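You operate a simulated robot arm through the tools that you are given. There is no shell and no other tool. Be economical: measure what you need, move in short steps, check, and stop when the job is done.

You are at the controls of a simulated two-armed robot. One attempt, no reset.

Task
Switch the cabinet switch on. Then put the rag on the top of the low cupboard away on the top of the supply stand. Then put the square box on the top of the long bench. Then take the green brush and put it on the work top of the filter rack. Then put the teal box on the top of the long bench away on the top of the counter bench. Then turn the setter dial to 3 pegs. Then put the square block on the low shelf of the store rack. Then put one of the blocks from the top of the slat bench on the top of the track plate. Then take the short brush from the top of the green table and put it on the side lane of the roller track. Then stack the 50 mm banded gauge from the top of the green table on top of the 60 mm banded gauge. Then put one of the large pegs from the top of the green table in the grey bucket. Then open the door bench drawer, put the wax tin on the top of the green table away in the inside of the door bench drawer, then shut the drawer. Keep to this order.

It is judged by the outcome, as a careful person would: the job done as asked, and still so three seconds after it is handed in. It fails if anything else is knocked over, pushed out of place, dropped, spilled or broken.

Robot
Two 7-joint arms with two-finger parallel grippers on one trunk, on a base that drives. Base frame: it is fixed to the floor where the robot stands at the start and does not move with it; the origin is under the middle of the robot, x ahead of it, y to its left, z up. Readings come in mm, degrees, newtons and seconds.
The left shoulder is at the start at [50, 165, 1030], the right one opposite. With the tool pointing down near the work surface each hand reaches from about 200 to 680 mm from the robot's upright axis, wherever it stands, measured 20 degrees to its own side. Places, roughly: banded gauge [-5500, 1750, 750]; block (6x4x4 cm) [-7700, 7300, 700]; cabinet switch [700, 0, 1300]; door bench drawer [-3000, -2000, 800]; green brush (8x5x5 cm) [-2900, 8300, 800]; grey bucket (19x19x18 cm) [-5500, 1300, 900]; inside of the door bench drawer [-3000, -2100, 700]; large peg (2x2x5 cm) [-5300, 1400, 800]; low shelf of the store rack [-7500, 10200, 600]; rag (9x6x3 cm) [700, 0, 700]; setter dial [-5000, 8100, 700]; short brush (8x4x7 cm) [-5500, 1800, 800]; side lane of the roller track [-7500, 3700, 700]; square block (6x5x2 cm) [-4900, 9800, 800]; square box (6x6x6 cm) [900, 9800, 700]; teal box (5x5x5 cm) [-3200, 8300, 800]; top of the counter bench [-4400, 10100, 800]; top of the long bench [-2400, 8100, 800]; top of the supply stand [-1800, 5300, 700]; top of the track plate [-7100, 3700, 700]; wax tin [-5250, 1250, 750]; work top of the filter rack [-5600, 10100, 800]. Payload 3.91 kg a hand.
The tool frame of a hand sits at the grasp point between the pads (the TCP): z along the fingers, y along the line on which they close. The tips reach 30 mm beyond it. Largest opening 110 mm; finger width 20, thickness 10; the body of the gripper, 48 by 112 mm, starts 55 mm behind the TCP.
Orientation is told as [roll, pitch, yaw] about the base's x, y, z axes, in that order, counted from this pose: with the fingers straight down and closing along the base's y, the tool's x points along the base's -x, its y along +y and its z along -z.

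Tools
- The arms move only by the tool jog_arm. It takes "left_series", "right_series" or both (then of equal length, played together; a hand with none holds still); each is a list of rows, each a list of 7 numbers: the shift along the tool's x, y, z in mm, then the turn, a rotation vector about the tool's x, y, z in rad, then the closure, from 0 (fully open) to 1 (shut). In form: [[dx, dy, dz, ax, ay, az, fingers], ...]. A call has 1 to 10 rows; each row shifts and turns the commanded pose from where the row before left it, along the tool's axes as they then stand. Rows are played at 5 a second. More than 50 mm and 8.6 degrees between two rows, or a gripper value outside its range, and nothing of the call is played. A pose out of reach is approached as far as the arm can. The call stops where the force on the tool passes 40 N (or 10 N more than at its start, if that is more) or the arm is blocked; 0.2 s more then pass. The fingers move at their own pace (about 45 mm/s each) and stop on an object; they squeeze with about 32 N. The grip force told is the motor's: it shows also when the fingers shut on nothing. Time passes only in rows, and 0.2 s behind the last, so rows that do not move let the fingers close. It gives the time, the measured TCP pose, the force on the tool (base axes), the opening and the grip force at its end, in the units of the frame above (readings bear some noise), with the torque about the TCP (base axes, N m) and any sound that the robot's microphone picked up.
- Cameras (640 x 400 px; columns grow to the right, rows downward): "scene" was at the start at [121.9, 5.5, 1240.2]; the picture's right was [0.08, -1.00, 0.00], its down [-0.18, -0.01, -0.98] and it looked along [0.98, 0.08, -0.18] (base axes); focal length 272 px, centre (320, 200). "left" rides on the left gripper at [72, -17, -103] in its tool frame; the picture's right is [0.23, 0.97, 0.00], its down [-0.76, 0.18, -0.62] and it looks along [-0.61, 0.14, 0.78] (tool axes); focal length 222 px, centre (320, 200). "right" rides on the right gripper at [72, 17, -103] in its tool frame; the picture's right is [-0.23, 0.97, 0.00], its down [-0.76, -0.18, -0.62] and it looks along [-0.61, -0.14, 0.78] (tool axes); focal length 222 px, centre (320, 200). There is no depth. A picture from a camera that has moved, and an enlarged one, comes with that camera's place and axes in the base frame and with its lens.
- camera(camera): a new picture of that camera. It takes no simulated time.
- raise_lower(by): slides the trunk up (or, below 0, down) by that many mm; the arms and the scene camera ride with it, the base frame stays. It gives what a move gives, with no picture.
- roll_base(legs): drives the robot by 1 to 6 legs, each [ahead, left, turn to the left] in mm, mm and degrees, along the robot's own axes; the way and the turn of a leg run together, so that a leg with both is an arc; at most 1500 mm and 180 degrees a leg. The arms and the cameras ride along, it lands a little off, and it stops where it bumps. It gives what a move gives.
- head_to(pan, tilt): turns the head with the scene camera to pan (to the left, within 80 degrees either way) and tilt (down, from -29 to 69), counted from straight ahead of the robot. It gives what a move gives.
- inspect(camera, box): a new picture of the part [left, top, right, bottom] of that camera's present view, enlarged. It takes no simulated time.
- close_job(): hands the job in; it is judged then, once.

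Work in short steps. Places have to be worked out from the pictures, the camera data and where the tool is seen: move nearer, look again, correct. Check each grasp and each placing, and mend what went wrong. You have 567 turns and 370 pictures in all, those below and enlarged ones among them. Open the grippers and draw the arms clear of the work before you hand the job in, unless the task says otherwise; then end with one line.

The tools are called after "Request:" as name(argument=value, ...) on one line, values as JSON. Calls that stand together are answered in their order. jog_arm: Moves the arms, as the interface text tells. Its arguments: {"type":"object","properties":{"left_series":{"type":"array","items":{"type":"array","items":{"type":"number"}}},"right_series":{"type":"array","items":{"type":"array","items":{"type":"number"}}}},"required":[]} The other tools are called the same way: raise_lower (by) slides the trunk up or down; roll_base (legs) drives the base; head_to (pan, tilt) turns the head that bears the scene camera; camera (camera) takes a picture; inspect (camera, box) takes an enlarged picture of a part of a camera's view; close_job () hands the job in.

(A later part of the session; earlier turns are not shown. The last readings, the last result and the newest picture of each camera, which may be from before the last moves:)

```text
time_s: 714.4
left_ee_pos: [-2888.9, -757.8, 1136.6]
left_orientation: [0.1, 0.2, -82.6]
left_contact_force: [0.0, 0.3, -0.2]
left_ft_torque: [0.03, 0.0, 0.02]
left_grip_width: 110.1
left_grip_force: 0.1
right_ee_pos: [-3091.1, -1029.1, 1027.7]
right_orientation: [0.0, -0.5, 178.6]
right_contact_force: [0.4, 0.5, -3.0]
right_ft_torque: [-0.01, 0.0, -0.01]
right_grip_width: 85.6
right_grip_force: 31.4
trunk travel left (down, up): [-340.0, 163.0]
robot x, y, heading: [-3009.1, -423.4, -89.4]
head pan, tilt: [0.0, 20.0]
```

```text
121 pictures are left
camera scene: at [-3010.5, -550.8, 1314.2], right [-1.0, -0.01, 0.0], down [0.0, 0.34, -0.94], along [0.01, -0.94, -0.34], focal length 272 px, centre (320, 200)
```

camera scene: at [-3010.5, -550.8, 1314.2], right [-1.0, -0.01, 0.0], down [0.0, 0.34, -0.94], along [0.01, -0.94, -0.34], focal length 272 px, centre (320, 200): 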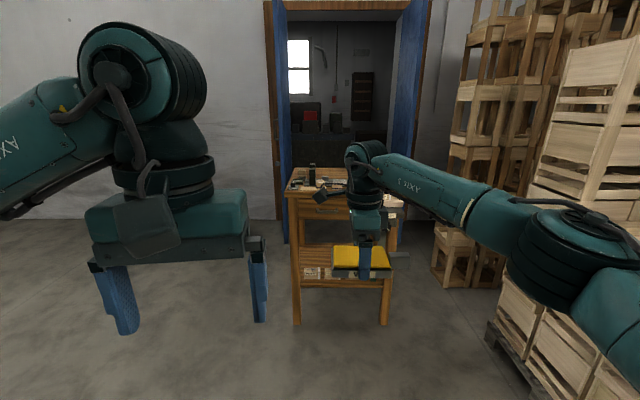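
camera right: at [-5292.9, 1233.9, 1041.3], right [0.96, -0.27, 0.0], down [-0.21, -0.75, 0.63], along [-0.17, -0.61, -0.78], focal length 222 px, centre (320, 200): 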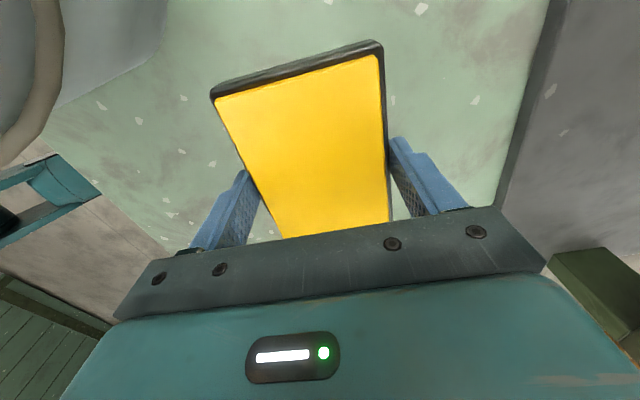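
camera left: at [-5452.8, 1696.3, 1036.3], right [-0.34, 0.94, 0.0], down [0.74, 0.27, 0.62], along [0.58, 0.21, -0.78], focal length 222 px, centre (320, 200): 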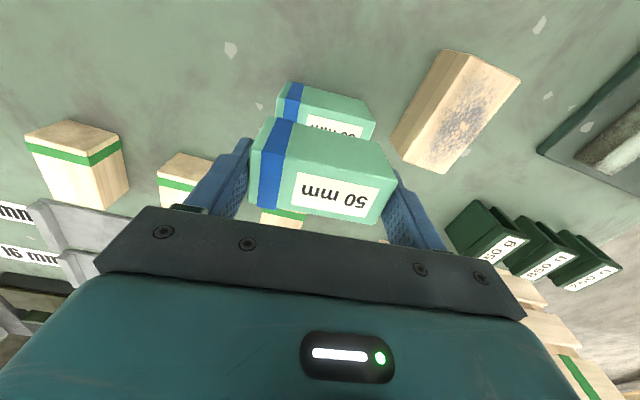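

Driving 550 mm closer and looking at the drawer.

Request:
roll_base(legs=[[550, 0, 0]])

Request:
head_to(pan=0, tilt=30)

Request:
camera(camera="scene")

```text
time_s: 717.6
left_ee_pos: [-2884.6, -1309.5, 1136.4]
left_orientation: [0.0, 0.2, -82.5]
left_contact_force: [0.4, 0.4, -0.5]
left_ft_torque: [0.01, -0.01, -0.03]
left_grip_width: 109.9
left_grip_force: 0.0
right_ee_pos: [-3085.4, -1582.3, 1025.3]
right_orientation: [-0.1, -0.5, 178.6]
right_contact_force: [-0.8, -0.5, -3.1]
right_ft_torque: [-0.04, -0.04, 0.0]
right_grip_width: 85.7
right_grip_force: 32.4
trunk travel left (down, up): [-340.0, 163.0]
robot x, y, heading: [-3006.8, -975.6, -89.4]
head pan, tilt: [0.0, 20.0]
```

```text
time_s: 718.3
left_ee_pos: [-2883.9, -1310.4, 1136.4]
left_orientation: [0.0, 0.2, -82.6]
left_contact_force: [-0.6, 0.2, -1.0]
left_ft_torque: [0.0, -0.01, 0.01]
left_grip_width: 110.0
left_grip_force: 0.1
right_ee_pos: [-3084.1, -1582.6, 1027.0]
right_orientation: [0.0, -0.5, 178.6]
right_contact_force: [-0.1, 0.6, -2.8]
right_ft_torque: [-0.02, -0.04, -0.02]
right_grip_width: 85.7
right_grip_force: 32.3
trunk travel left (down, up): [-340.0, 163.0]
robot x, y, heading: [-3003.6, -978.0, -89.5]
head pan, tilt: [0.0, 30.0]
```

```text
120 pictures are left
camera scene: at [-3005.9, -1100.5, 1298.2], right [-1.0, -0.01, 0.0], down [0.0, 0.5, -0.87], along [0.01, -0.87, -0.5], focal length 272 px, centre (320, 200)
```

scene: 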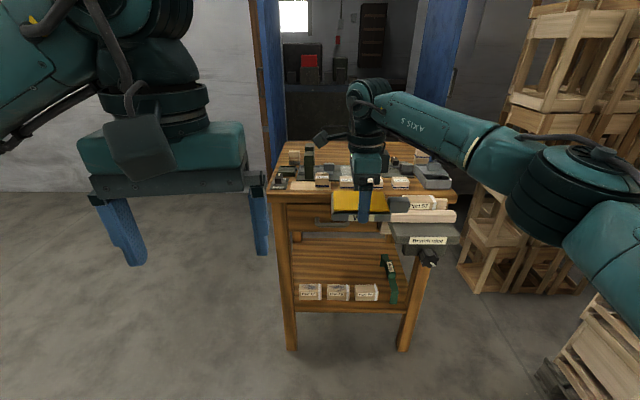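

Moving the tin hand back and to the right to see the drawer.

Request:
jog_arm(right_series=[[-25, -35, 0, 0, 0, 0, 1], [-25, -35, 0, 0, 0, 0, 1], [-25, -35, 0, 0, 0, 0, 1], [-25, -35, 0, 0, 0, 0, 1]])

Request:
inspect(camera="scene", box=[250, 130, 470, 300])

```text
time_s: 719.3
left_ee_pos: [-2884.4, -1309.8, 1138.1]
left_orientation: [0.1, 0.1, -82.5]
left_contact_force: [1.2, -0.6, 0.4]
left_ft_torque: [0.02, -0.04, 0.02]
left_grip_width: 109.9
left_grip_force: 0.1
right_ee_pos: [-3183.6, -1438.8, 1026.3]
right_orientation: [0.0, -0.3, 178.5]
right_contact_force: [-0.5, -0.1, -3.4]
right_ft_torque: [-0.01, -0.06, 0.0]
right_grip_width: 85.8
right_grip_force: 32.3
trunk travel left (down, up): [-340.0, 163.0]
robot x, y, heading: [-3007.1, -977.8, -89.3]
head pan, tilt: [0.0, 30.0]
```

```text
2.35 times, centred on (360, 215) of scene
camera zoom: at [-3006.4, -1100.0, 1298.2], right [-1.0, -0.01, 0.0], down [0.0, 0.5, -0.87], along [0.01, -0.87, -0.5], focal length 640 px, centre (226, 165)
```

zoom: 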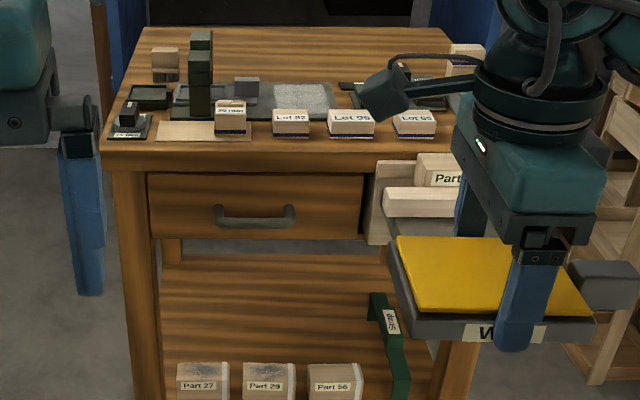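

The drawer has a horizontal bar handle. I'll lower the trunk and bring the left hand to point forward (like for the switch), to grip the bar and pull by backing the base.

Request:
raise_lower(by=-200)

Request:
jog_arm(left_series=[[-20, 0, 0, 0, -0.15, 0, 0], [-19.8, 0, 3, 0, -0.15, 0, 0], [-19.1, 0, 5.9, 0, -0.15, 0, 0], [-18, 0, 8.7, 0, -0.15, 0, 0], [-16.5, 0, 11.3, 0, -0.15, 0, 0], [-14.6, 0, 13.6, 0, -0.15, 0, 0], [-12.4, 0, 15.7, 0, -0.15, 0, 0], [-10, 0, 17.3, 0, -0.15, 0, 0], [-7.2, 0, 18.6, 0, -0.15, 0, 0], [-4.4, 0, 19.5, 0, -0.15, 0, 0]])

Request:
camera(camera="left")

Request:
camera(camera="scene")

```text
time_s: 721.5
left_ee_pos: [-2884.7, -1308.7, 937.0]
left_orientation: [0.0, 0.1, -82.4]
left_contact_force: [-0.4, -0.3, 0.2]
left_ft_torque: [-0.06, -0.02, 0.0]
left_grip_width: 109.8
left_grip_force: 0.1
right_ee_pos: [-3183.3, -1439.8, 826.9]
right_orientation: [0.0, -0.4, 178.6]
right_contact_force: [-0.6, 0.5, -2.9]
right_ft_torque: [0.02, -0.01, 0.01]
right_grip_width: 85.2
right_grip_force: 32.2
trunk travel left (down, up): [-140.0, 363.0]
robot x, y, heading: [-3006.3, -976.8, -89.1]
head pan, tilt: [0.0, 30.0]
```

```text
time_s: 723.7
left_ee_pos: [-2858.7, -1506.7, 937.1]
left_orientation: [-0.6, -86.0, -81.7]
left_contact_force: [0.3, 0.7, 0.1]
left_ft_torque: [0.0, 0.04, 0.02]
left_grip_width: 109.8
left_grip_force: 0.0
right_ee_pos: [-3182.1, -1440.0, 827.1]
right_orientation: [0.0, -0.4, 178.6]
right_contact_force: [0.4, 0.8, -2.8]
right_ft_torque: [-0.02, 0.0, -0.01]
right_grip_width: 85.7
right_grip_force: 31.8
trunk travel left (down, up): [-140.0, 363.0]
robot x, y, heading: [-3005.2, -976.6, -89.4]
head pan, tilt: [0.0, 30.0]
```

```text
118 pictures are left
camera left: at [-2889.5, -1401.7, 872.5], right [0.96, 0.14, -0.23], down [0.1, 0.59, 0.8], along [0.25, -0.8, 0.55], focal length 222 px, centre (320, 200)
```

left: 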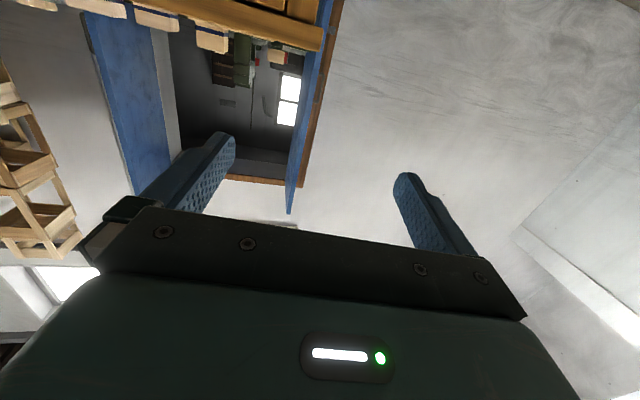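

```text
117 pictures are left
camera scene: at [-3006.3, -1100.0, 1098.2], right [-1.0, -0.01, 0.0], down [0.0, 0.5, -0.87], along [0.01, -0.87, -0.5], focal length 272 px, centre (320, 200)
```

scene: 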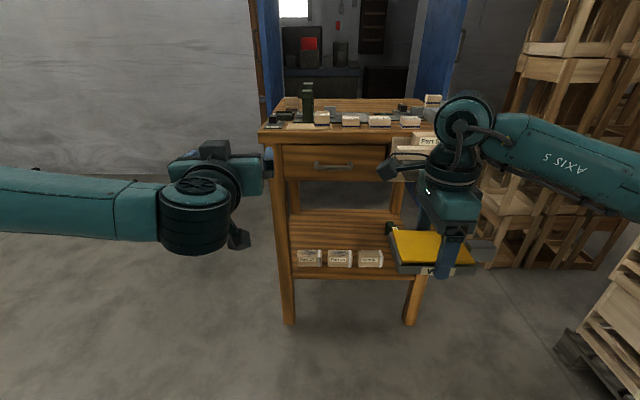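

Handle triangulated at (-3038,-1842,787). Rolling the left hand 90° so the fingers close vertically.

Request:
jog_arm(left_series=[[0, 0, 0, 0, -0.07, 0, 0.3], [0, 0, 0, 0, 0, -0.15, 0.3], [0, 0, 0, 0, 0, -0.15, 0.3], [0, 0, 0, 0, 0, -0.15, 0.3], [0, 0, 0, 0, 0, -0.15, 0.3], [0, 0, 0, 0, 0, -0.15, 0.3], [0, 0, 0, 0, 0, -0.15, 0.3], [0, 0, 0, 0, 0, -0.15, 0.3], [0, 0, 0, 0, 0, -0.15, 0.3], [0, 0, 0, 0, 0, -0.15, 0.3]])

Request:
jog_arm(left_series=[[0, 0, 0, 0, 0, -0.15, 0.3], [0, 0, 0, 0, 0, -0.07, 0.3]])

Request:
camera(camera="left")

```text
time_s: 725.9
left_ee_pos: [-2856.9, -1507.3, 937.4]
left_orientation: [-89.8, -12.6, 7.6]
left_contact_force: [0.7, 0.9, 1.0]
left_ft_torque: [0.01, 0.01, -0.02]
left_grip_width: 77.1
left_grip_force: 0.0
right_ee_pos: [-3182.3, -1438.8, 826.8]
right_orientation: [-0.1, -0.5, 178.6]
right_contact_force: [0.0, 0.6, -2.9]
right_ft_torque: [0.0, -0.03, 0.0]
right_grip_width: 85.7
right_grip_force: 32.0
trunk travel left (down, up): [-140.0, 363.0]
robot x, y, heading: [-3008.2, -980.5, -89.4]
head pan, tilt: [0.0, 30.0]
```

```text
time_s: 726.5
left_ee_pos: [-2857.3, -1508.3, 936.8]
left_orientation: [-89.8, 0.1, 7.5]
left_contact_force: [-0.3, 0.1, 0.4]
left_ft_torque: [0.01, 0.0, -0.02]
left_grip_width: 76.9
left_grip_force: 0.1
right_ee_pos: [-3181.0, -1440.2, 826.3]
right_orientation: [-0.2, -0.5, 178.6]
right_contact_force: [0.1, 0.7, -2.5]
right_ft_torque: [-0.01, -0.01, 0.01]
right_grip_width: 85.5
right_grip_force: 32.0
trunk travel left (down, up): [-140.0, 363.0]
robot x, y, heading: [-3006.5, -979.2, -89.5]
head pan, tilt: [0.0, 30.0]
```

```text
116 pictures are left
camera left: at [-2942.9, -1414.3, 953.6], right [-0.23, -0.03, -0.97], down [0.67, 0.72, -0.18], along [0.7, -0.7, -0.15], focal length 222 px, centre (320, 200)
```

left: 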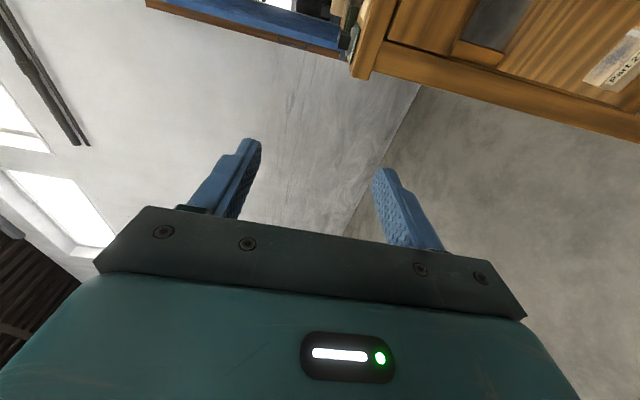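

Squaring the left hand, lowering it to handle height, and drawing the tin hand back and up to stay clear of the vise; base shifts right 80 mm.

Request:
jog_arm(left_series=[[20, 25, 0, 0, 0.131, 0, 0.4], [20, 25, 0, 0, 0, 0, 0.4], [20, 25, 0, 0, 0, 0, 0.4], [20, 25, 0, 0, 0, 0, 0.4], [20, 25, 0, 0, 0, 0, 0.4], [0, 25, 0, 0, 0, 0, 0.4]], right_series=[[0, -25, -20, 0, 0, 0, 1], [0, -25, -20, 0, 0, 0, 1], [0, -25, -20, 0, 0, 0, 1], [0, -25, -20, 0, 0, 0, 1], [0, -25, -20, 0, 0, 0, 1], [0, -15, -20, 0, 0, 0, 1]])

Request:
roll_base(legs=[[0, -80, 0], [150, 0, 0]])

Request:
camera(camera="scene")

Request:
camera(camera="left")

```text
time_s: 727.9
left_ee_pos: [-2957.8, -1509.8, 786.3]
left_orientation: [-89.9, -0.1, 0.0]
left_contact_force: [-0.5, -0.6, -0.1]
left_ft_torque: [0.02, 0.0, -0.02]
left_grip_width: 66.2
left_grip_force: 0.0
right_ee_pos: [-3176.4, -1298.6, 946.7]
right_orientation: [0.0, -0.5, 178.6]
right_contact_force: [-0.2, 0.0, -3.2]
right_ft_torque: [0.0, -0.02, 0.01]
right_grip_width: 85.8
right_grip_force: 32.2
trunk travel left (down, up): [-140.0, 363.0]
robot x, y, heading: [-3007.0, -981.3, -89.6]
head pan, tilt: [0.0, 30.0]
```

```text
time_s: 730.2
left_ee_pos: [-3038.2, -1658.9, 786.1]
left_orientation: [-89.7, -0.1, -0.1]
left_contact_force: [-0.8, 0.1, 0.8]
left_ft_torque: [-0.01, 0.03, 0.01]
left_grip_width: 66.2
left_grip_force: 0.0
right_ee_pos: [-3256.8, -1447.2, 946.4]
right_orientation: [-0.1, -0.5, 178.6]
right_contact_force: [-1.0, -0.4, -2.1]
right_ft_torque: [-0.02, -0.05, 0.02]
right_grip_width: 85.6
right_grip_force: 32.4
trunk travel left (down, up): [-140.0, 363.0]
robot x, y, heading: [-3088.0, -1129.9, -89.7]
head pan, tilt: [0.0, 30.0]
```

```text
115 pictures are left
camera scene: at [-3085.6, -1249.3, 1098.1], right [-1.0, -0.01, 0.0], down [0.0, 0.5, -0.87], along [0.01, -0.87, -0.5], focal length 272 px, centre (320, 200)
```

scene: 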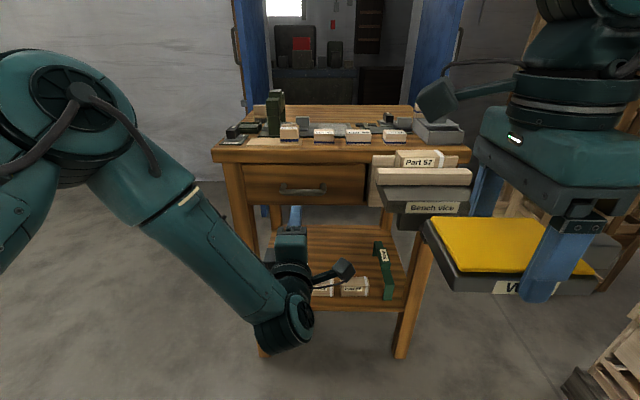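

```text
114 pictures are left
camera left: at [-3110.7, -1555.2, 804.1], right [-0.23, 0.0, -0.97], down [0.76, 0.62, -0.17], along [0.61, -0.78, -0.14], focal length 222 px, centre (320, 200)
```

left: 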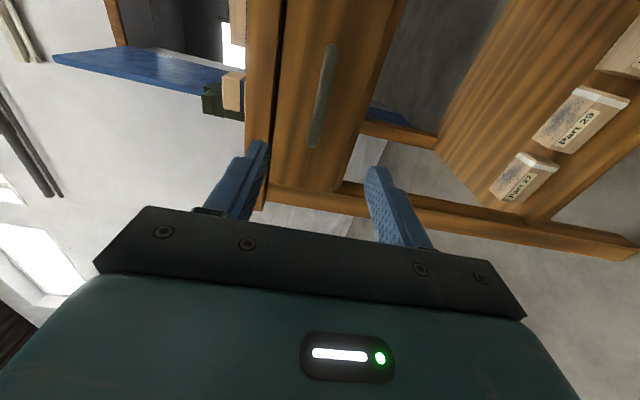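

The bar is centred between the fingers (z≈784). Driving 140 mm forward, then inching on.

Request:
roll_base(legs=[[140, 0, 0]])

Request:
camera(camera="left")

```text
time_s: 731.6
left_ee_pos: [-3037.8, -1798.0, 787.5]
left_orientation: [-89.7, -0.1, 0.0]
left_contact_force: [-0.4, -0.2, -0.3]
left_ft_torque: [0.01, 0.01, 0.03]
left_grip_width: 66.1
left_grip_force: 0.0
right_ee_pos: [-3256.1, -1588.6, 947.2]
right_orientation: [0.0, -0.5, 178.4]
right_contact_force: [0.0, 0.2, -3.6]
right_ft_torque: [-0.01, -0.05, -0.02]
right_grip_width: 85.7
right_grip_force: 32.6
trunk travel left (down, up): [-140.0, 363.0]
robot x, y, heading: [-3086.1, -1264.1, -89.7]
head pan, tilt: [0.0, 30.0]
```

```text
113 pictures are left
camera left: at [-3110.2, -1694.3, 804.1], right [-0.23, 0.0, -0.97], down [0.76, 0.62, -0.17], along [0.61, -0.78, -0.14], focal length 222 px, centre (320, 200)
```

left: 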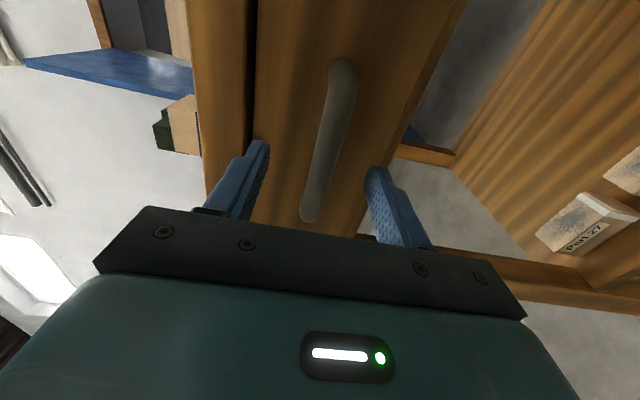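

Bar is nearer y≈-1867. Advancing ~50 mm with contact guard.

Request:
jog_arm(left_series=[[0, 4, 20, 0, 0, 0, 0.4], [0, 0, 15, 0, 0, 0, 0.4], [0, 0, 10, 0, 0, 0, 0.4], [0, 0, 7, 0, 0, 0, 0.4]])

Request:
camera(camera="left")

```text
time_s: 732.3
left_ee_pos: [-3038.8, -1832.0, 781.6]
left_orientation: [-89.4, -0.1, 0.2]
left_contact_force: [4.8, 17.4, 5.8]
left_ft_torque: [-0.82, 0.2, -0.03]
left_grip_width: 68.4
left_grip_force: 2.0
left hand out of reach, approached as far as the arm can: row 3
right_ee_pos: [-3254.3, -1586.5, 946.9]
right_orientation: [0.0, -0.5, 178.6]
right_contact_force: [0.1, 0.3, -1.9]
right_ft_torque: [-0.01, 0.01, -0.02]
right_grip_width: 85.4
right_grip_force: 32.1
trunk travel left (down, up): [-140.0, 363.0]
robot x, y, heading: [-3085.0, -1266.1, -89.6]
head pan, tilt: [0.0, 30.0]
stopped in row 3 (left hand): the force on the tool passed its limit at 51 N (the readings are from after the stop); the commanded pose is now the measured one
```

```text
112 pictures are left
camera left: at [-3111.5, -1728.5, 800.6], right [-0.23, 0.01, -0.97], down [0.76, 0.63, -0.17], along [0.61, -0.78, -0.15], focal length 222 px, centre (320, 200)
```

left: 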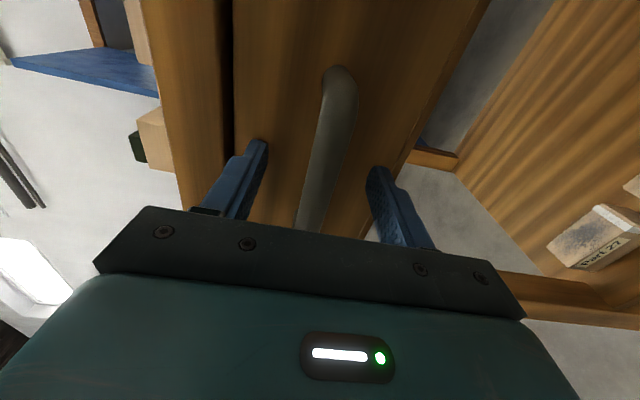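

Tips touch the drawer front (y≈-1862), with the bar between the fingers. Backing 5 mm and closing on the bar.

Request:
jog_arm(left_series=[[0, 2, -5, 0, 0, 0, 0.5], [0, 0, 0, 0, 0, 0, 1], [0, 0, 0, 0, 0, 0, 1], [0, 0, 0, 0, 0, 0, 1], [0, 0, 0, 0, 0, 0, 1]])

Request:
camera(camera="left")

```text
time_s: 733.5
left_ee_pos: [-3040.9, -1829.0, 785.0]
left_orientation: [-90.0, 0.0, 0.2]
left_contact_force: [0.5, -1.0, 28.6]
left_ft_torque: [0.18, 0.11, -0.28]
left_grip_width: 15.8
left_grip_force: 44.7
right_ee_pos: [-3254.3, -1585.3, 948.4]
right_orientation: [0.0, -0.5, 178.4]
right_contact_force: [0.0, -0.1, -2.7]
right_ft_torque: [-0.03, -0.01, 0.0]
right_grip_width: 85.9
right_grip_force: 32.0
trunk travel left (down, up): [-140.0, 363.0]
robot x, y, heading: [-3085.1, -1266.1, -89.5]
head pan, tilt: [0.0, 30.0]
```

```text
111 pictures are left
camera left: at [-3112.5, -1725.6, 801.8], right [-0.23, 0.0, -0.97], down [0.76, 0.63, -0.18], along [0.61, -0.78, -0.14], focal length 222 px, centre (320, 200)
```

left: 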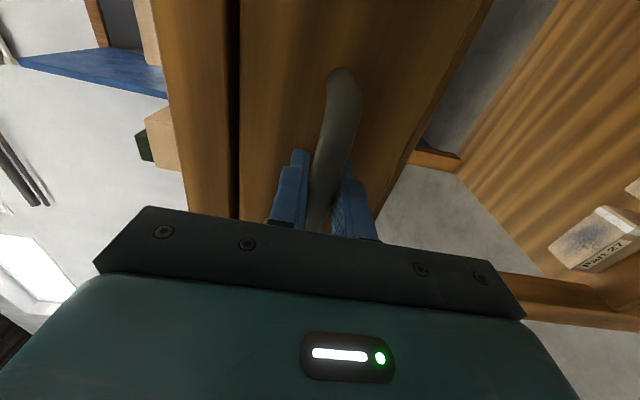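

Bar gripped. Relieving the vertical offset and pulling by backing the base 60 mm first.

Request:
jog_arm(left_series=[[0, -2, 0, 0, 0, 0, 1], [0, -2, 0, 0, 0, 0, 1], [0, 0, -3, 0, 0, 0, 1]])

Request:
roll_base(legs=[[-60, 0, 0]])

Request:
camera(camera="left")

Request:
camera(camera="scene")

```text
time_s: 734.3
left_ee_pos: [-3039.8, -1825.0, 784.8]
left_orientation: [-89.4, -0.1, 0.2]
left_contact_force: [-3.7, -0.9, 19.4]
left_ft_torque: [0.09, 0.16, 1.12]
left_grip_width: 15.6
left_grip_force: 44.8
right_ee_pos: [-3255.5, -1586.0, 947.7]
right_orientation: [0.0, -0.4, 178.4]
right_contact_force: [0.3, -1.0, -2.3]
right_ft_torque: [-0.02, -0.02, 0.02]
right_grip_width: 85.6
right_grip_force: 31.4
trunk travel left (down, up): [-140.0, 363.0]
robot x, y, heading: [-3082.7, -1262.2, -89.5]
head pan, tilt: [0.0, 30.0]
```

```text
time_s: 735.3
left_ee_pos: [-3039.2, -1766.3, 784.3]
left_orientation: [-89.5, -0.2, 0.2]
left_contact_force: [3.1, 0.8, 18.9]
left_ft_torque: [0.04, 0.1, -0.41]
left_grip_width: 15.6
left_grip_force: 44.9
right_ee_pos: [-3255.4, -1526.9, 946.3]
right_orientation: [0.0, -0.4, 178.4]
right_contact_force: [-0.1, 0.9, -2.8]
right_ft_torque: [0.0, -0.02, 0.0]
right_grip_width: 85.6
right_grip_force: 31.7
trunk travel left (down, up): [-140.0, 363.0]
robot x, y, heading: [-3083.3, -1211.0, -89.8]
head pan, tilt: [0.0, 30.0]
```

```text
110 pictures are left
camera left: at [-3112.2, -1662.6, 802.6], right [-0.22, 0.01, -0.97], down [0.76, 0.63, -0.17], along [0.61, -0.78, -0.15], focal length 222 px, centre (320, 200)
```

left: 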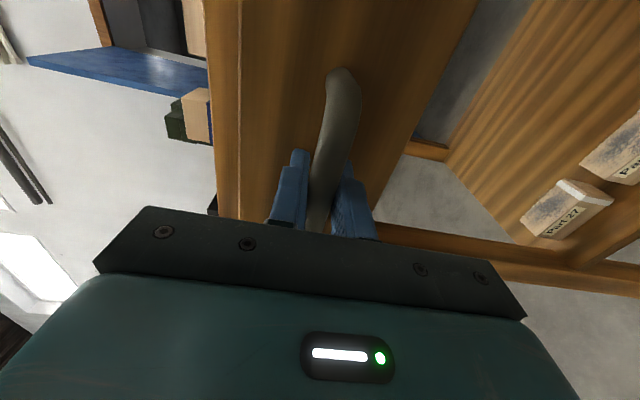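

```text
109 pictures are left
camera scene: at [-3084.8, -1327.0, 1098.4], right [-1.0, -0.01, 0.0], down [0.0, 0.5, -0.87], along [0.01, -0.87, -0.5], focal length 272 px, centre (320, 200)
```

scene: 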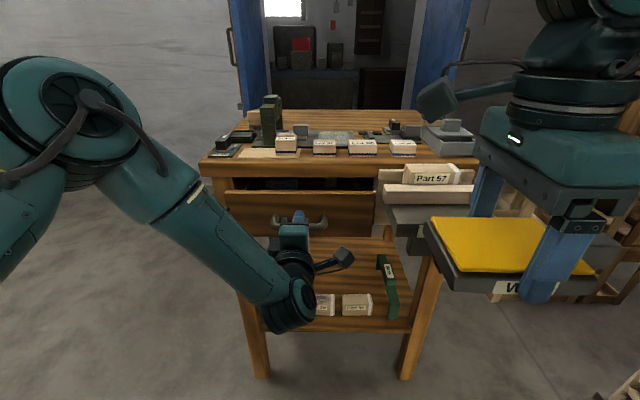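

The drawer slides open with the hand. Pulling another 150 mm.

Request:
roll_base(legs=[[-80, 0, 0], [-70, 0, 0]])

Request:
camera(camera="scene")

```text
time_s: 737.0
left_ee_pos: [-3038.1, -1616.9, 785.1]
left_orientation: [-89.4, -0.1, 0.4]
left_contact_force: [17.1, -0.4, 11.4]
left_ft_torque: [0.04, 0.11, 0.18]
left_grip_width: 15.9
left_grip_force: 45.1
right_ee_pos: [-3255.9, -1377.3, 946.8]
right_orientation: [-0.1, -0.5, 178.6]
right_contact_force: [-0.9, 0.1, -3.7]
right_ft_torque: [0.02, -0.02, -0.03]
right_grip_width: 85.4
right_grip_force: 32.7
trunk travel left (down, up): [-140.0, 363.0]
robot x, y, heading: [-3086.4, -1055.7, -89.4]
head pan, tilt: [0.0, 30.0]
```

```text
108 pictures are left
camera scene: at [-3084.9, -1177.9, 1098.3], right [-1.0, -0.01, 0.0], down [0.0, 0.5, -0.87], along [0.0, -0.87, -0.5], focal length 272 px, centre (320, 200)
```

scene: 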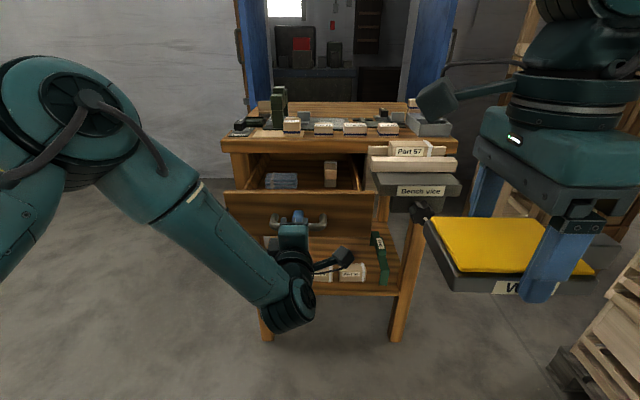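

Drawer is open ~210 mm, with a cloth and a box inside. Zooming to see free room.

Request:
inspect(camera="scene", box=[215, 135, 385, 240])

```text
3.76 times, centred on (300, 188) of scene
camera zoom: at [-3084.9, -1177.9, 1098.3], right [-1.0, -0.01, 0.0], down [0.0, 0.5, -0.87], along [0.0, -0.87, -0.5], focal length 1024 px, centre (395, 247)
```

zoom: 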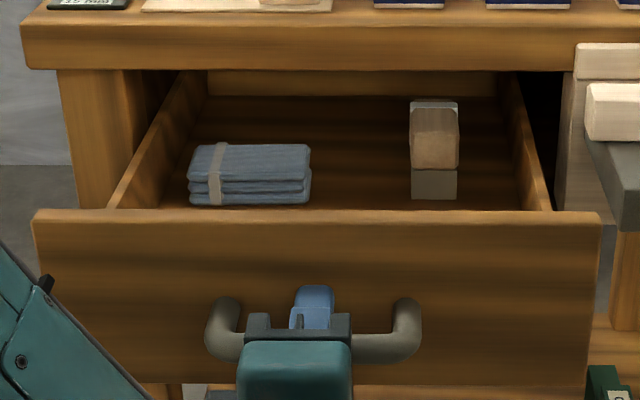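

Contents sit toward the back; the front ~175 mm looks usable. Pulling 45 mm more, then releasing the handle.

Request:
roll_base(legs=[[-45, 0, 0]])

Request:
jog_arm(left_series=[[0, 0, 0, 0, 0, 0, 0.5], [0, 0, 0, 0, 0, 0, 0.4], [0, 0, -5, 0, 0, 0, 0.4], [0, 0, -30, 0, 0, 0, 0.4], [0, 0, -35, 0, 0, 0, 0.4]])

Request:
camera(camera="scene")

```text
time_s: 737.9
left_ee_pos: [-3037.9, -1572.7, 784.6]
left_orientation: [-89.5, -0.2, 0.5]
left_contact_force: [6.4, 2.0, 3.4]
left_ft_torque: [-0.02, 0.16, -0.05]
left_grip_width: 15.5
left_grip_force: 44.9
right_ee_pos: [-3254.9, -1333.0, 947.2]
right_orientation: [-0.1, -0.5, 178.4]
right_contact_force: [-0.3, 1.1, -2.4]
right_ft_torque: [-0.02, 0.0, 0.0]
right_grip_width: 85.7
right_grip_force: 32.4
trunk travel left (down, up): [-140.0, 363.0]
robot x, y, heading: [-3084.6, -1012.4, -89.8]
head pan, tilt: [0.0, 30.0]
```

```text
time_s: 739.1
left_ee_pos: [-3040.4, -1504.1, 784.5]
left_orientation: [-89.4, -0.2, 0.4]
left_contact_force: [0.2, -0.3, -0.3]
left_ft_torque: [0.01, -0.02, 0.0]
left_grip_width: 66.2
left_grip_force: 0.1
right_ee_pos: [-3257.1, -1332.4, 946.6]
right_orientation: [-0.1, -0.6, 178.6]
right_contact_force: [0.5, -0.2, -2.2]
right_ft_torque: [0.03, -0.01, 0.0]
right_grip_width: 85.7
right_grip_force: 32.1
trunk travel left (down, up): [-140.0, 363.0]
robot x, y, heading: [-3089.3, -1012.3, -89.4]
head pan, tilt: [0.0, 30.0]
```

```text
106 pictures are left
camera scene: at [-3086.1, -1133.9, 1098.1], right [-1.0, -0.01, 0.0], down [0.0, 0.5, -0.87], along [0.01, -0.87, -0.5], focal length 272 px, centre (320, 200)
```

scene: 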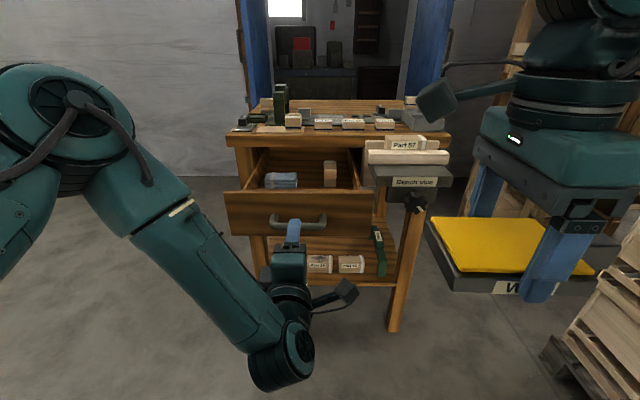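

Drawer is open ~250 mm. Lifting the left hand away up-left, raising the trunk 150 mm for a view into the drawer.

Request:
jog_arm(left_series=[[-25, -40, 0, 0, 0, 0, 1], [-25, -40, 0, 0, 0, 0, 1], [-25, -40, 0, 0, 0, 0, 1], [-25, -40, 0, 0, 0, 0, 1], [-25, -40, 0, 0, 0, 0, 1], [-25, -30, 0, 0, 0, 0, 1]])

Request:
raise_lower(by=150)

Request:
roll_base(legs=[[0, 120, 0], [60, 0, 0]])

Request:
head_to(pan=-3, tilt=42)

Request:
camera(camera="scene")

```text
time_s: 740.5
left_ee_pos: [-2889.2, -1504.4, 1015.3]
left_orientation: [-89.6, -0.2, 0.4]
left_contact_force: [-0.7, -0.8, 0.9]
left_ft_torque: [0.04, -0.02, 0.01]
left_grip_width: 0.0
left_grip_force: 32.1
right_ee_pos: [-3256.3, -1333.1, 945.7]
right_orientation: [-0.1, -0.5, 178.5]
right_contact_force: [0.6, 0.1, -2.3]
right_ft_torque: [0.02, -0.04, -0.04]
right_grip_width: 85.5
right_grip_force: 32.6
trunk travel left (down, up): [-140.0, 363.0]
robot x, y, heading: [-3082.0, -1011.2, -89.5]
head pan, tilt: [0.0, 30.0]
```

```text
time_s: 742.2
left_ee_pos: [-2889.9, -1505.1, 1165.5]
left_orientation: [-89.4, -0.2, 0.5]
left_contact_force: [0.6, 0.2, 0.2]
left_ft_torque: [-0.02, 0.02, 0.01]
left_grip_width: 0.3
left_grip_force: 31.9
right_ee_pos: [-3256.5, -1333.2, 1095.5]
right_orientation: [-0.2, -0.5, 178.5]
right_contact_force: [-0.2, 0.8, -3.0]
right_ft_torque: [-0.03, -0.03, 0.02]
right_grip_width: 85.7
right_grip_force: 31.8
trunk travel left (down, up): [-290.0, 213.0]
robot x, y, heading: [-3088.3, -1008.8, -89.5]
head pan, tilt: [0.0, 30.0]
```

```text
time_s: 744.5
left_ee_pos: [-2769.6, -1563.7, 1165.2]
left_orientation: [-89.4, -0.1, 0.5]
left_contact_force: [-0.7, 0.7, -0.5]
left_ft_torque: [-0.03, -0.02, 0.03]
left_grip_width: 0.0
left_grip_force: 31.8
right_ee_pos: [-3137.1, -1393.0, 1096.7]
right_orientation: [-0.1, -0.5, 178.6]
right_contact_force: [0.4, 0.2, -2.8]
right_ft_torque: [-0.01, -0.03, -0.01]
right_grip_width: 85.7
right_grip_force: 31.8
trunk travel left (down, up): [-290.0, 213.0]
robot x, y, heading: [-2966.8, -1070.6, -89.3]
head pan, tilt: [0.0, 30.0]
```

```text
time_s: 745.2
left_ee_pos: [-2768.5, -1563.9, 1165.1]
left_orientation: [-89.5, -0.2, 0.5]
left_contact_force: [0.0, -0.5, 0.6]
left_ft_torque: [0.01, 0.03, -0.01]
left_grip_width: 0.0
left_grip_force: 32.2
right_ee_pos: [-3137.2, -1391.2, 1097.0]
right_orientation: [0.0, -0.5, 178.6]
right_contact_force: [-0.2, -0.2, -3.0]
right_ft_torque: [0.0, -0.03, -0.01]
right_grip_width: 85.6
right_grip_force: 31.4
trunk travel left (down, up): [-290.0, 213.0]
robot x, y, heading: [-2968.4, -1072.1, -89.6]
head pan, tilt: [-3.0, 42.0]
```

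```text
105 pictures are left
camera scene: at [-2970.7, -1186.0, 1229.9], right [-1.0, 0.04, 0.0], down [0.03, 0.67, -0.74], along [-0.03, -0.74, -0.67], focal length 272 px, centre (320, 200)
```

scene: 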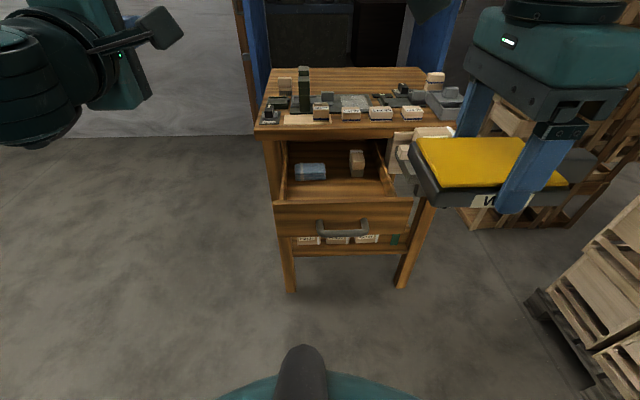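

Request:
inspect(camera="scene", box=[260, 120, 420, 240])

```text
3.33 times, centred on (340, 180) of scene
camera zoom: at [-2970.7, -1186.0, 1229.9], right [-1.0, 0.04, 0.0], down [0.03, 0.67, -0.74], along [-0.03, -0.74, -0.67], focal length 907 px, centre (253, 267)
```

zoom: 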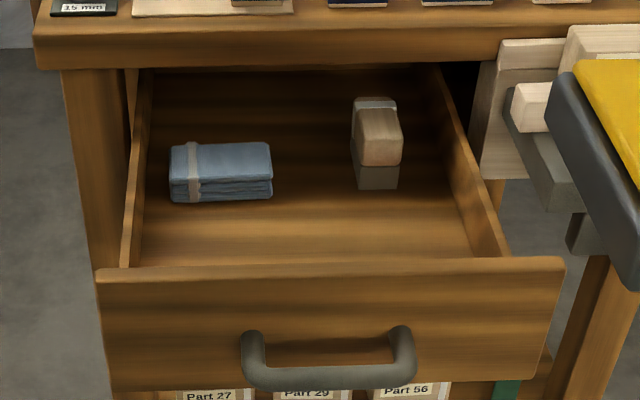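

Front floor of the drawer is free. Driving 80 mm closer and moving the tin over the drawer at height.

Request:
roll_base(legs=[[80, 0, 0]])

Request:
jog_arm(right_series=[[18.1, 25, 0, 0, 0, 0, 1], [18.1, 35, 0, 0, 0, 0, 1], [18.1, 37, 0, 0, 0, 0, 1], [18.1, 37, 0, 0, 0, 0, 1], [18.1, 37, 0, 0, 0, 0, 1], [18.1, 37, 0, 0, 0, 0, 1], [18.1, 33, 0, 0, 0, 0, 1]])

Request:
camera(camera="right")

Request:
camera(camera="scene")

```text
time_s: 746.3
left_ee_pos: [-2767.6, -1641.5, 1166.6]
left_orientation: [-89.4, -0.2, 0.6]
left_contact_force: [1.1, -0.6, 0.6]
left_ft_torque: [-0.03, 0.0, -0.01]
left_grip_width: 0.0
left_grip_force: 32.2
right_ee_pos: [-3135.0, -1472.6, 1096.8]
right_orientation: [-0.1, -0.5, 178.6]
right_contact_force: [-0.3, -1.0, -2.5]
right_ft_torque: [0.02, 0.0, -0.01]
right_grip_width: 85.9
right_grip_force: 31.9
trunk travel left (down, up): [-290.0, 213.0]
robot x, y, heading: [-2965.0, -1149.9, -89.5]
head pan, tilt: [-3.0, 42.0]
```

```text
time_s: 747.9
left_ee_pos: [-2767.6, -1640.6, 1164.8]
left_orientation: [-89.4, -0.2, 0.7]
left_contact_force: [1.4, -0.1, -0.3]
left_ft_torque: [0.0, -0.02, -0.02]
left_grip_width: 0.0
left_grip_force: 32.0
right_ee_pos: [-3014.5, -1716.1, 1094.8]
right_orientation: [-0.1, -0.5, 178.7]
right_contact_force: [1.3, -0.3, -2.9]
right_ft_torque: [0.02, -0.03, 0.01]
right_grip_width: 85.6
right_grip_force: 31.9
trunk travel left (down, up): [-290.0, 213.0]
robot x, y, heading: [-2966.1, -1146.2, -89.5]
head pan, tilt: [-3.0, 42.0]
```

```text
103 pictures are left
camera right: at [-2942.1, -1734.4, 1198.1], right [-0.25, -0.97, 0.0], down [-0.75, 0.19, 0.63], along [-0.61, 0.16, -0.78], focal length 222 px, centre (320, 200)
```

right: 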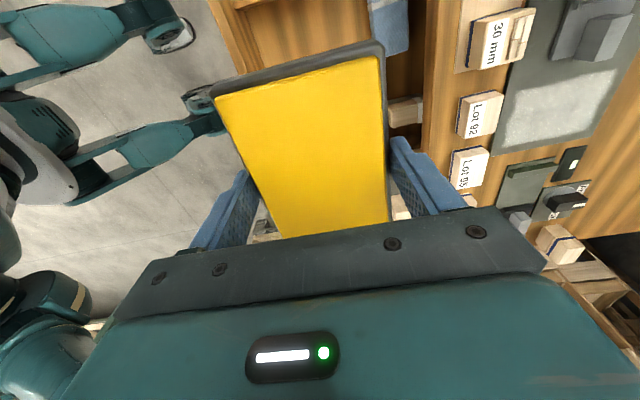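

```text
102 pictures are left
camera scene: at [-2969.1, -1265.3, 1229.8], right [-1.0, 0.04, 0.0], down [0.03, 0.67, -0.74], along [-0.03, -0.74, -0.67], focal length 272 px, centre (320, 200)
```

scene: 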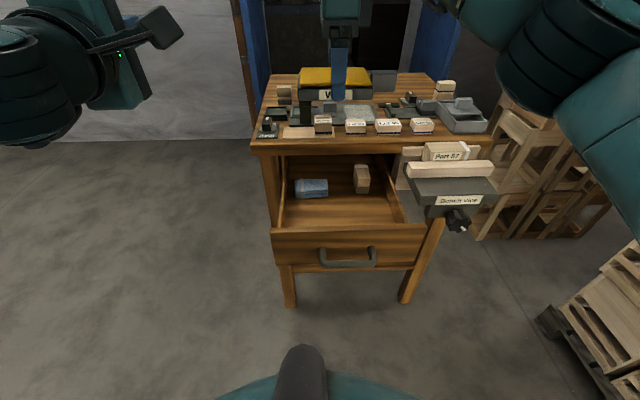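

Free floor confirmed below. Lowering toward the drawer.

Request:
jog_arm(right_series=[[0, 0, 25, 0, 0, 0, 1], [0, 0, 30, 0, 0, 0, 1], [0, 0, 30, 0, 0, 0, 1], [0, 0, 30, 0, 0, 0, 1], [0, 0, 30, 0, 0, 0, 1], [0, 0, 30, 0, 0, 0, 1], [0, 0, 20, 0, 0, 0, 1]])

Request:
inspect(camera="scene", box=[250, 90, 470, 280])

Request:
camera(camera="right")

```text
time_s: 749.5
left_ee_pos: [-2768.4, -1641.9, 1164.9]
left_orientation: [-89.4, -0.2, 0.6]
left_contact_force: [0.4, 0.6, -0.1]
left_ft_torque: [0.01, 0.02, -0.02]
left_grip_width: 0.1
left_grip_force: 31.6
right_ee_pos: [-3016.0, -1714.4, 899.7]
right_orientation: [-0.1, -0.6, 178.6]
right_contact_force: [-0.3, -0.4, -4.2]
right_ft_torque: [-0.02, -0.03, -0.02]
right_grip_width: 85.5
right_grip_force: 31.6
trunk travel left (down, up): [-290.0, 213.0]
robot x, y, heading: [-2966.1, -1149.5, -89.3]
head pan, tilt: [-3.0, 42.0]
```

```text
2.11 times, centred on (360, 185) of scene
camera zoom: at [-2969.9, -1265.3, 1229.8], right [-1.0, 0.04, 0.0], down [0.03, 0.67, -0.74], along [-0.03, -0.74, -0.67], focal length 573 px, centre (236, 232)
```

zoom: 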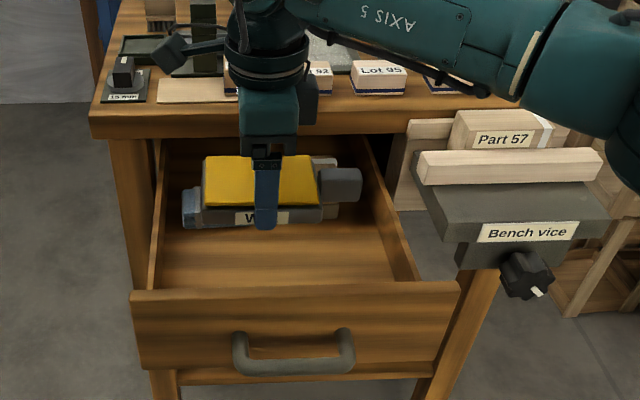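

```text
100 pictures are left
camera right: at [-2944.1, -1733.1, 1003.0], right [-0.25, -0.97, 0.0], down [-0.75, 0.19, 0.63], along [-0.61, 0.16, -0.78], focal length 222 px, centre (320, 200)
```

right: 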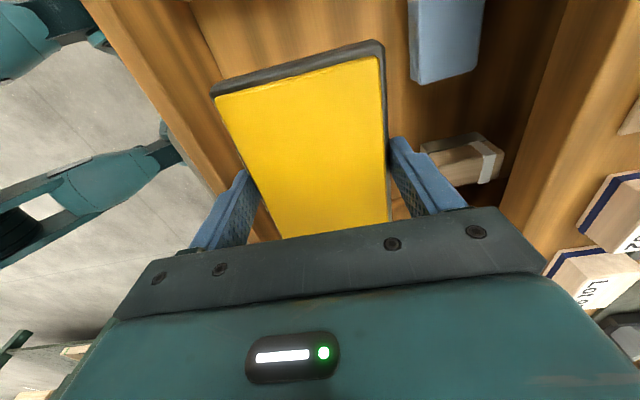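

Good alignment. Lowering the rest with guarded small steps.

Request:
jog_arm(right_series=[[0, 0, 25, 0, 0, 0, 1], [0, 0, 25, 0, 0, 0, 1], [0, 0, 25, 0, 0, 0, 1], [0, 0, 15, 0, 0, 0, 1], [0, 0, 6, 0, 0, 0, 1], [0, 0, 4, 0, 0, 0, 1], [0, 0, 4, 0, 0, 0, 1], [0, 0, 4, 0, 0, 0, 1], [0, 0, 3, 0, 0, 0, 1], [0, 0, 3, 0, 0, 0, 1]])

Request:
camera(camera="right")

Request:
inspect(camera="scene", box=[250, 90, 470, 280])

```text
time_s: 751.7
left_ee_pos: [-2767.8, -1641.6, 1165.4]
left_orientation: [-89.4, -0.1, 0.6]
left_contact_force: [0.9, -0.8, -0.7]
left_ft_torque: [-0.02, -0.02, -0.03]
left_grip_width: 0.1
left_grip_force: 31.6
right_ee_pos: [-3016.7, -1715.3, 785.9]
right_orientation: [-0.2, -0.5, 178.6]
right_contact_force: [0.5, 0.7, -2.8]
right_ft_torque: [0.02, -0.02, 0.0]
right_grip_width: 85.5
right_grip_force: 31.8
trunk travel left (down, up): [-290.0, 213.0]
robot x, y, heading: [-2968.8, -1147.8, -89.6]
head pan, tilt: [-3.0, 42.0]
```

```text
99 pictures are left
camera right: at [-2945.3, -1733.6, 888.7], right [-0.25, -0.97, 0.0], down [-0.75, 0.19, 0.63], along [-0.61, 0.16, -0.78], focal length 222 px, centre (320, 200)
```

right: 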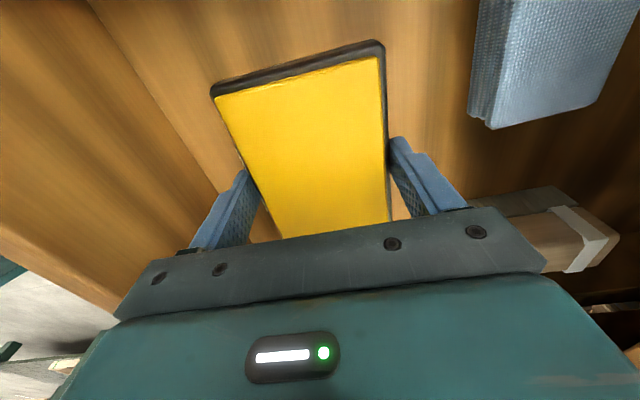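

```text
2.11 times, centred on (360, 185) of scene
camera zoom: at [-2969.9, -1265.2, 1229.8], right [-1.0, 0.04, 0.0], down [0.03, 0.67, -0.74], along [-0.03, -0.74, -0.67], focal length 573 px, centre (236, 232)
```

zoom: 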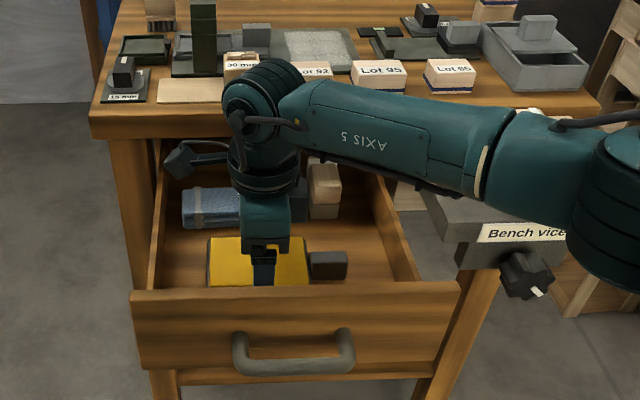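

No contact yet; continuing gently.

Request:
jog_arm(right_series=[[0, 0, 4, 0, 0, 0, 1], [0, 0, 4, 0, 0, 0, 1], [0, 0, 3, 0, 0, 0, 1], [0, 0, 3, 0, 0, 0, 1], [0, 0, 3, 0, 0, 0, 1], [0, 0, 3, 0, 0, 0, 1], [0, 0, 3, 0, 0, 0, 1], [0, 0, 3, 0, 0, 0, 1]])

Request:
camera(camera="right")

```text
time_s: 753.4
left_ee_pos: [-2768.0, -1641.1, 1165.1]
left_orientation: [-89.4, -0.2, 0.5]
left_contact_force: [-0.1, 0.3, 0.1]
left_ft_torque: [-0.04, -0.03, -0.02]
left_grip_width: 0.1
left_grip_force: 32.3
right_ee_pos: [-3016.9, -1718.1, 769.9]
right_orientation: [0.5, -0.2, 178.6]
right_contact_force: [-3.3, -1.1, 14.9]
right_ft_torque: [0.77, 0.43, 0.32]
right_grip_width: 85.7
right_grip_force: 32.0
trunk travel left (down, up): [-290.0, 213.0]
robot x, y, heading: [-2967.0, -1152.4, -89.6]
head pan, tilt: [-3.0, 42.0]
stopped in row 8 (right hand): the force on the tool passed its limit at 43 N (the readings are from after the stop); the commanded pose is now the measured one
```

```text
97 pictures are left
camera right: at [-2945.8, -1735.9, 873.9], right [-0.25, -0.97, 0.01], down [-0.76, 0.2, 0.62], along [-0.61, 0.15, -0.78], focal length 222 px, centre (320, 200)
```

right: 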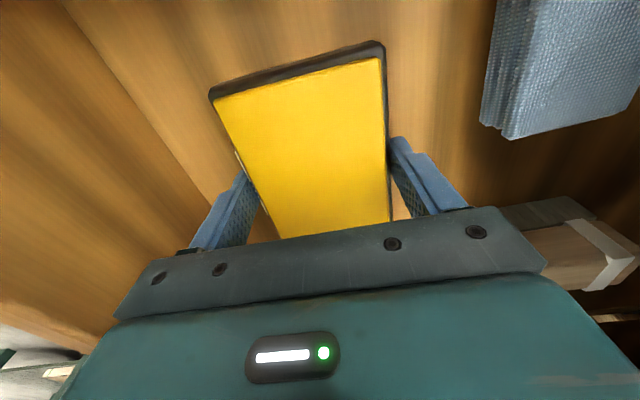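

The tin is on the drawer floor. Opening to ~100 mm and rising out.

Request:
jog_arm(right_series=[[0, 0, 0, 0, 0, 0, 0.1], [0, 0, 0, 0, 0, 0, 0.1], [0, 0, -10, 0, 0, 0, 0.1], [0, 0, -25, 0, 0, 0, 0.1], [0, 0, -40, 0, 0, 0, 0.1], [0, 0, -45, 0, 0, 0, 0.1], [0, 0, -45, 0, 0, 0, 0], [0, 0, -45, 0, 0, 0, 0], [0, -30, -45, 0, 0, 0, 0], [0, -40, 0, 0, 0, 0, 0]])

Request:
inspect(camera="scene", box=[250, 90, 470, 280])

```text
refused: row 9 steps farther than a row can; nothing moved
```

```text
2.11 times, centred on (360, 185) of scene
camera zoom: at [-2969.9, -1264.5, 1229.6], right [-1.0, 0.04, 0.0], down [0.03, 0.67, -0.74], along [-0.03, -0.74, -0.67], focal length 573 px, centre (236, 232)
```

zoom: 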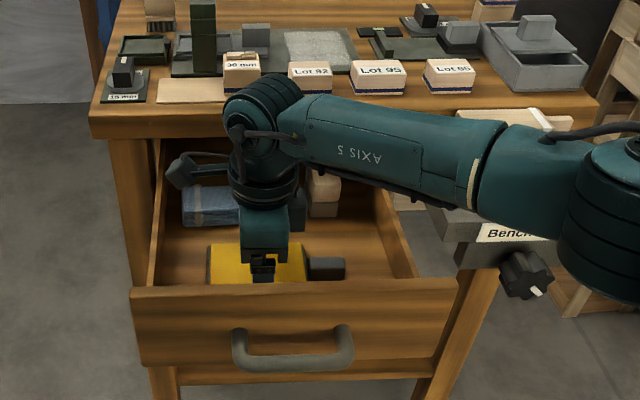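

That call had one over-long row; repeating with legal steps.

Request:
jog_arm(right_series=[[0, 0, 0, 0, 0, 0, 0.1], [0, 0, 0, 0, 0, 0, 0.1], [0, 0, -10, 0, 0, 0, 0.1], [0, 0, -25, 0, 0, 0, 0.1], [0, 0, -40, 0, 0, 0, 0.1], [0, 0, -45, 0, 0, 0, 0.1], [0, 0, -45, 0, 0, 0, 0], [0, 0, -45, 0, 0, 0, 0], [0, -30, -35, 0, 0, 0, 0], [0, -40, 0, 0, 0, 0, 0]])

Request:
jog_arm(right_series=[[-20, -40, 0, 0, 0, 0, 0], [-20, -40, 0, 0, 0, 0, 0], [-20, -40, 0, 0, 0, 0, 0], [-20, -40, 0, 0, 0, 0, 0]])

Request:
inspect(camera="scene", box=[250, 90, 470, 280])

```text
time_s: 755.6
left_ee_pos: [-2768.4, -1641.2, 1165.1]
left_orientation: [-89.5, -0.3, 0.7]
left_contact_force: [-0.3, -0.3, 0.6]
left_ft_torque: [-0.04, -0.01, 0.02]
left_grip_width: 0.2
left_grip_force: 31.5
right_ee_pos: [-3013.2, -1647.2, 1012.2]
right_orientation: [0.3, -0.2, 178.5]
right_contact_force: [-0.9, -0.2, -0.1]
right_ft_torque: [-0.06, -0.01, 0.01]
right_grip_width: 109.9
right_grip_force: 0.1
trunk travel left (down, up): [-290.0, 213.0]
robot x, y, heading: [-2965.6, -1149.6, -89.6]
head pan, tilt: [-3.0, 42.0]
```

```text
time_s: 756.6
left_ee_pos: [-2768.7, -1640.7, 1165.0]
left_orientation: [-89.5, -0.2, 0.6]
left_contact_force: [0.1, 0.4, -0.4]
left_ft_torque: [0.03, 0.01, 0.03]
left_grip_width: 0.2
left_grip_force: 31.7
right_ee_pos: [-3090.6, -1483.3, 1011.5]
right_orientation: [0.2, -0.2, 178.5]
right_contact_force: [0.1, 0.3, 0.2]
right_ft_torque: [-0.01, 0.01, 0.02]
right_grip_width: 110.1
right_grip_force: 0.0
trunk travel left (down, up): [-290.0, 213.0]
robot x, y, heading: [-2966.9, -1146.2, -89.4]
head pan, tilt: [-3.0, 42.0]
```

```text
2.11 times, centred on (360, 185) of scene
camera zoom: at [-2970.2, -1264.7, 1229.9], right [-1.0, 0.04, 0.0], down [0.03, 0.67, -0.74], along [-0.03, -0.74, -0.67], focal length 573 px, centre (236, 232)
```

zoom: 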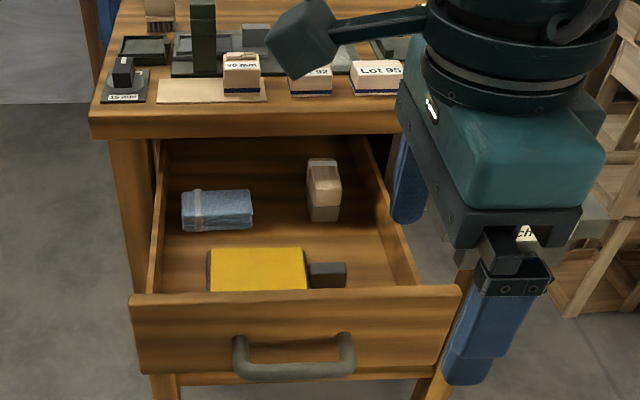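

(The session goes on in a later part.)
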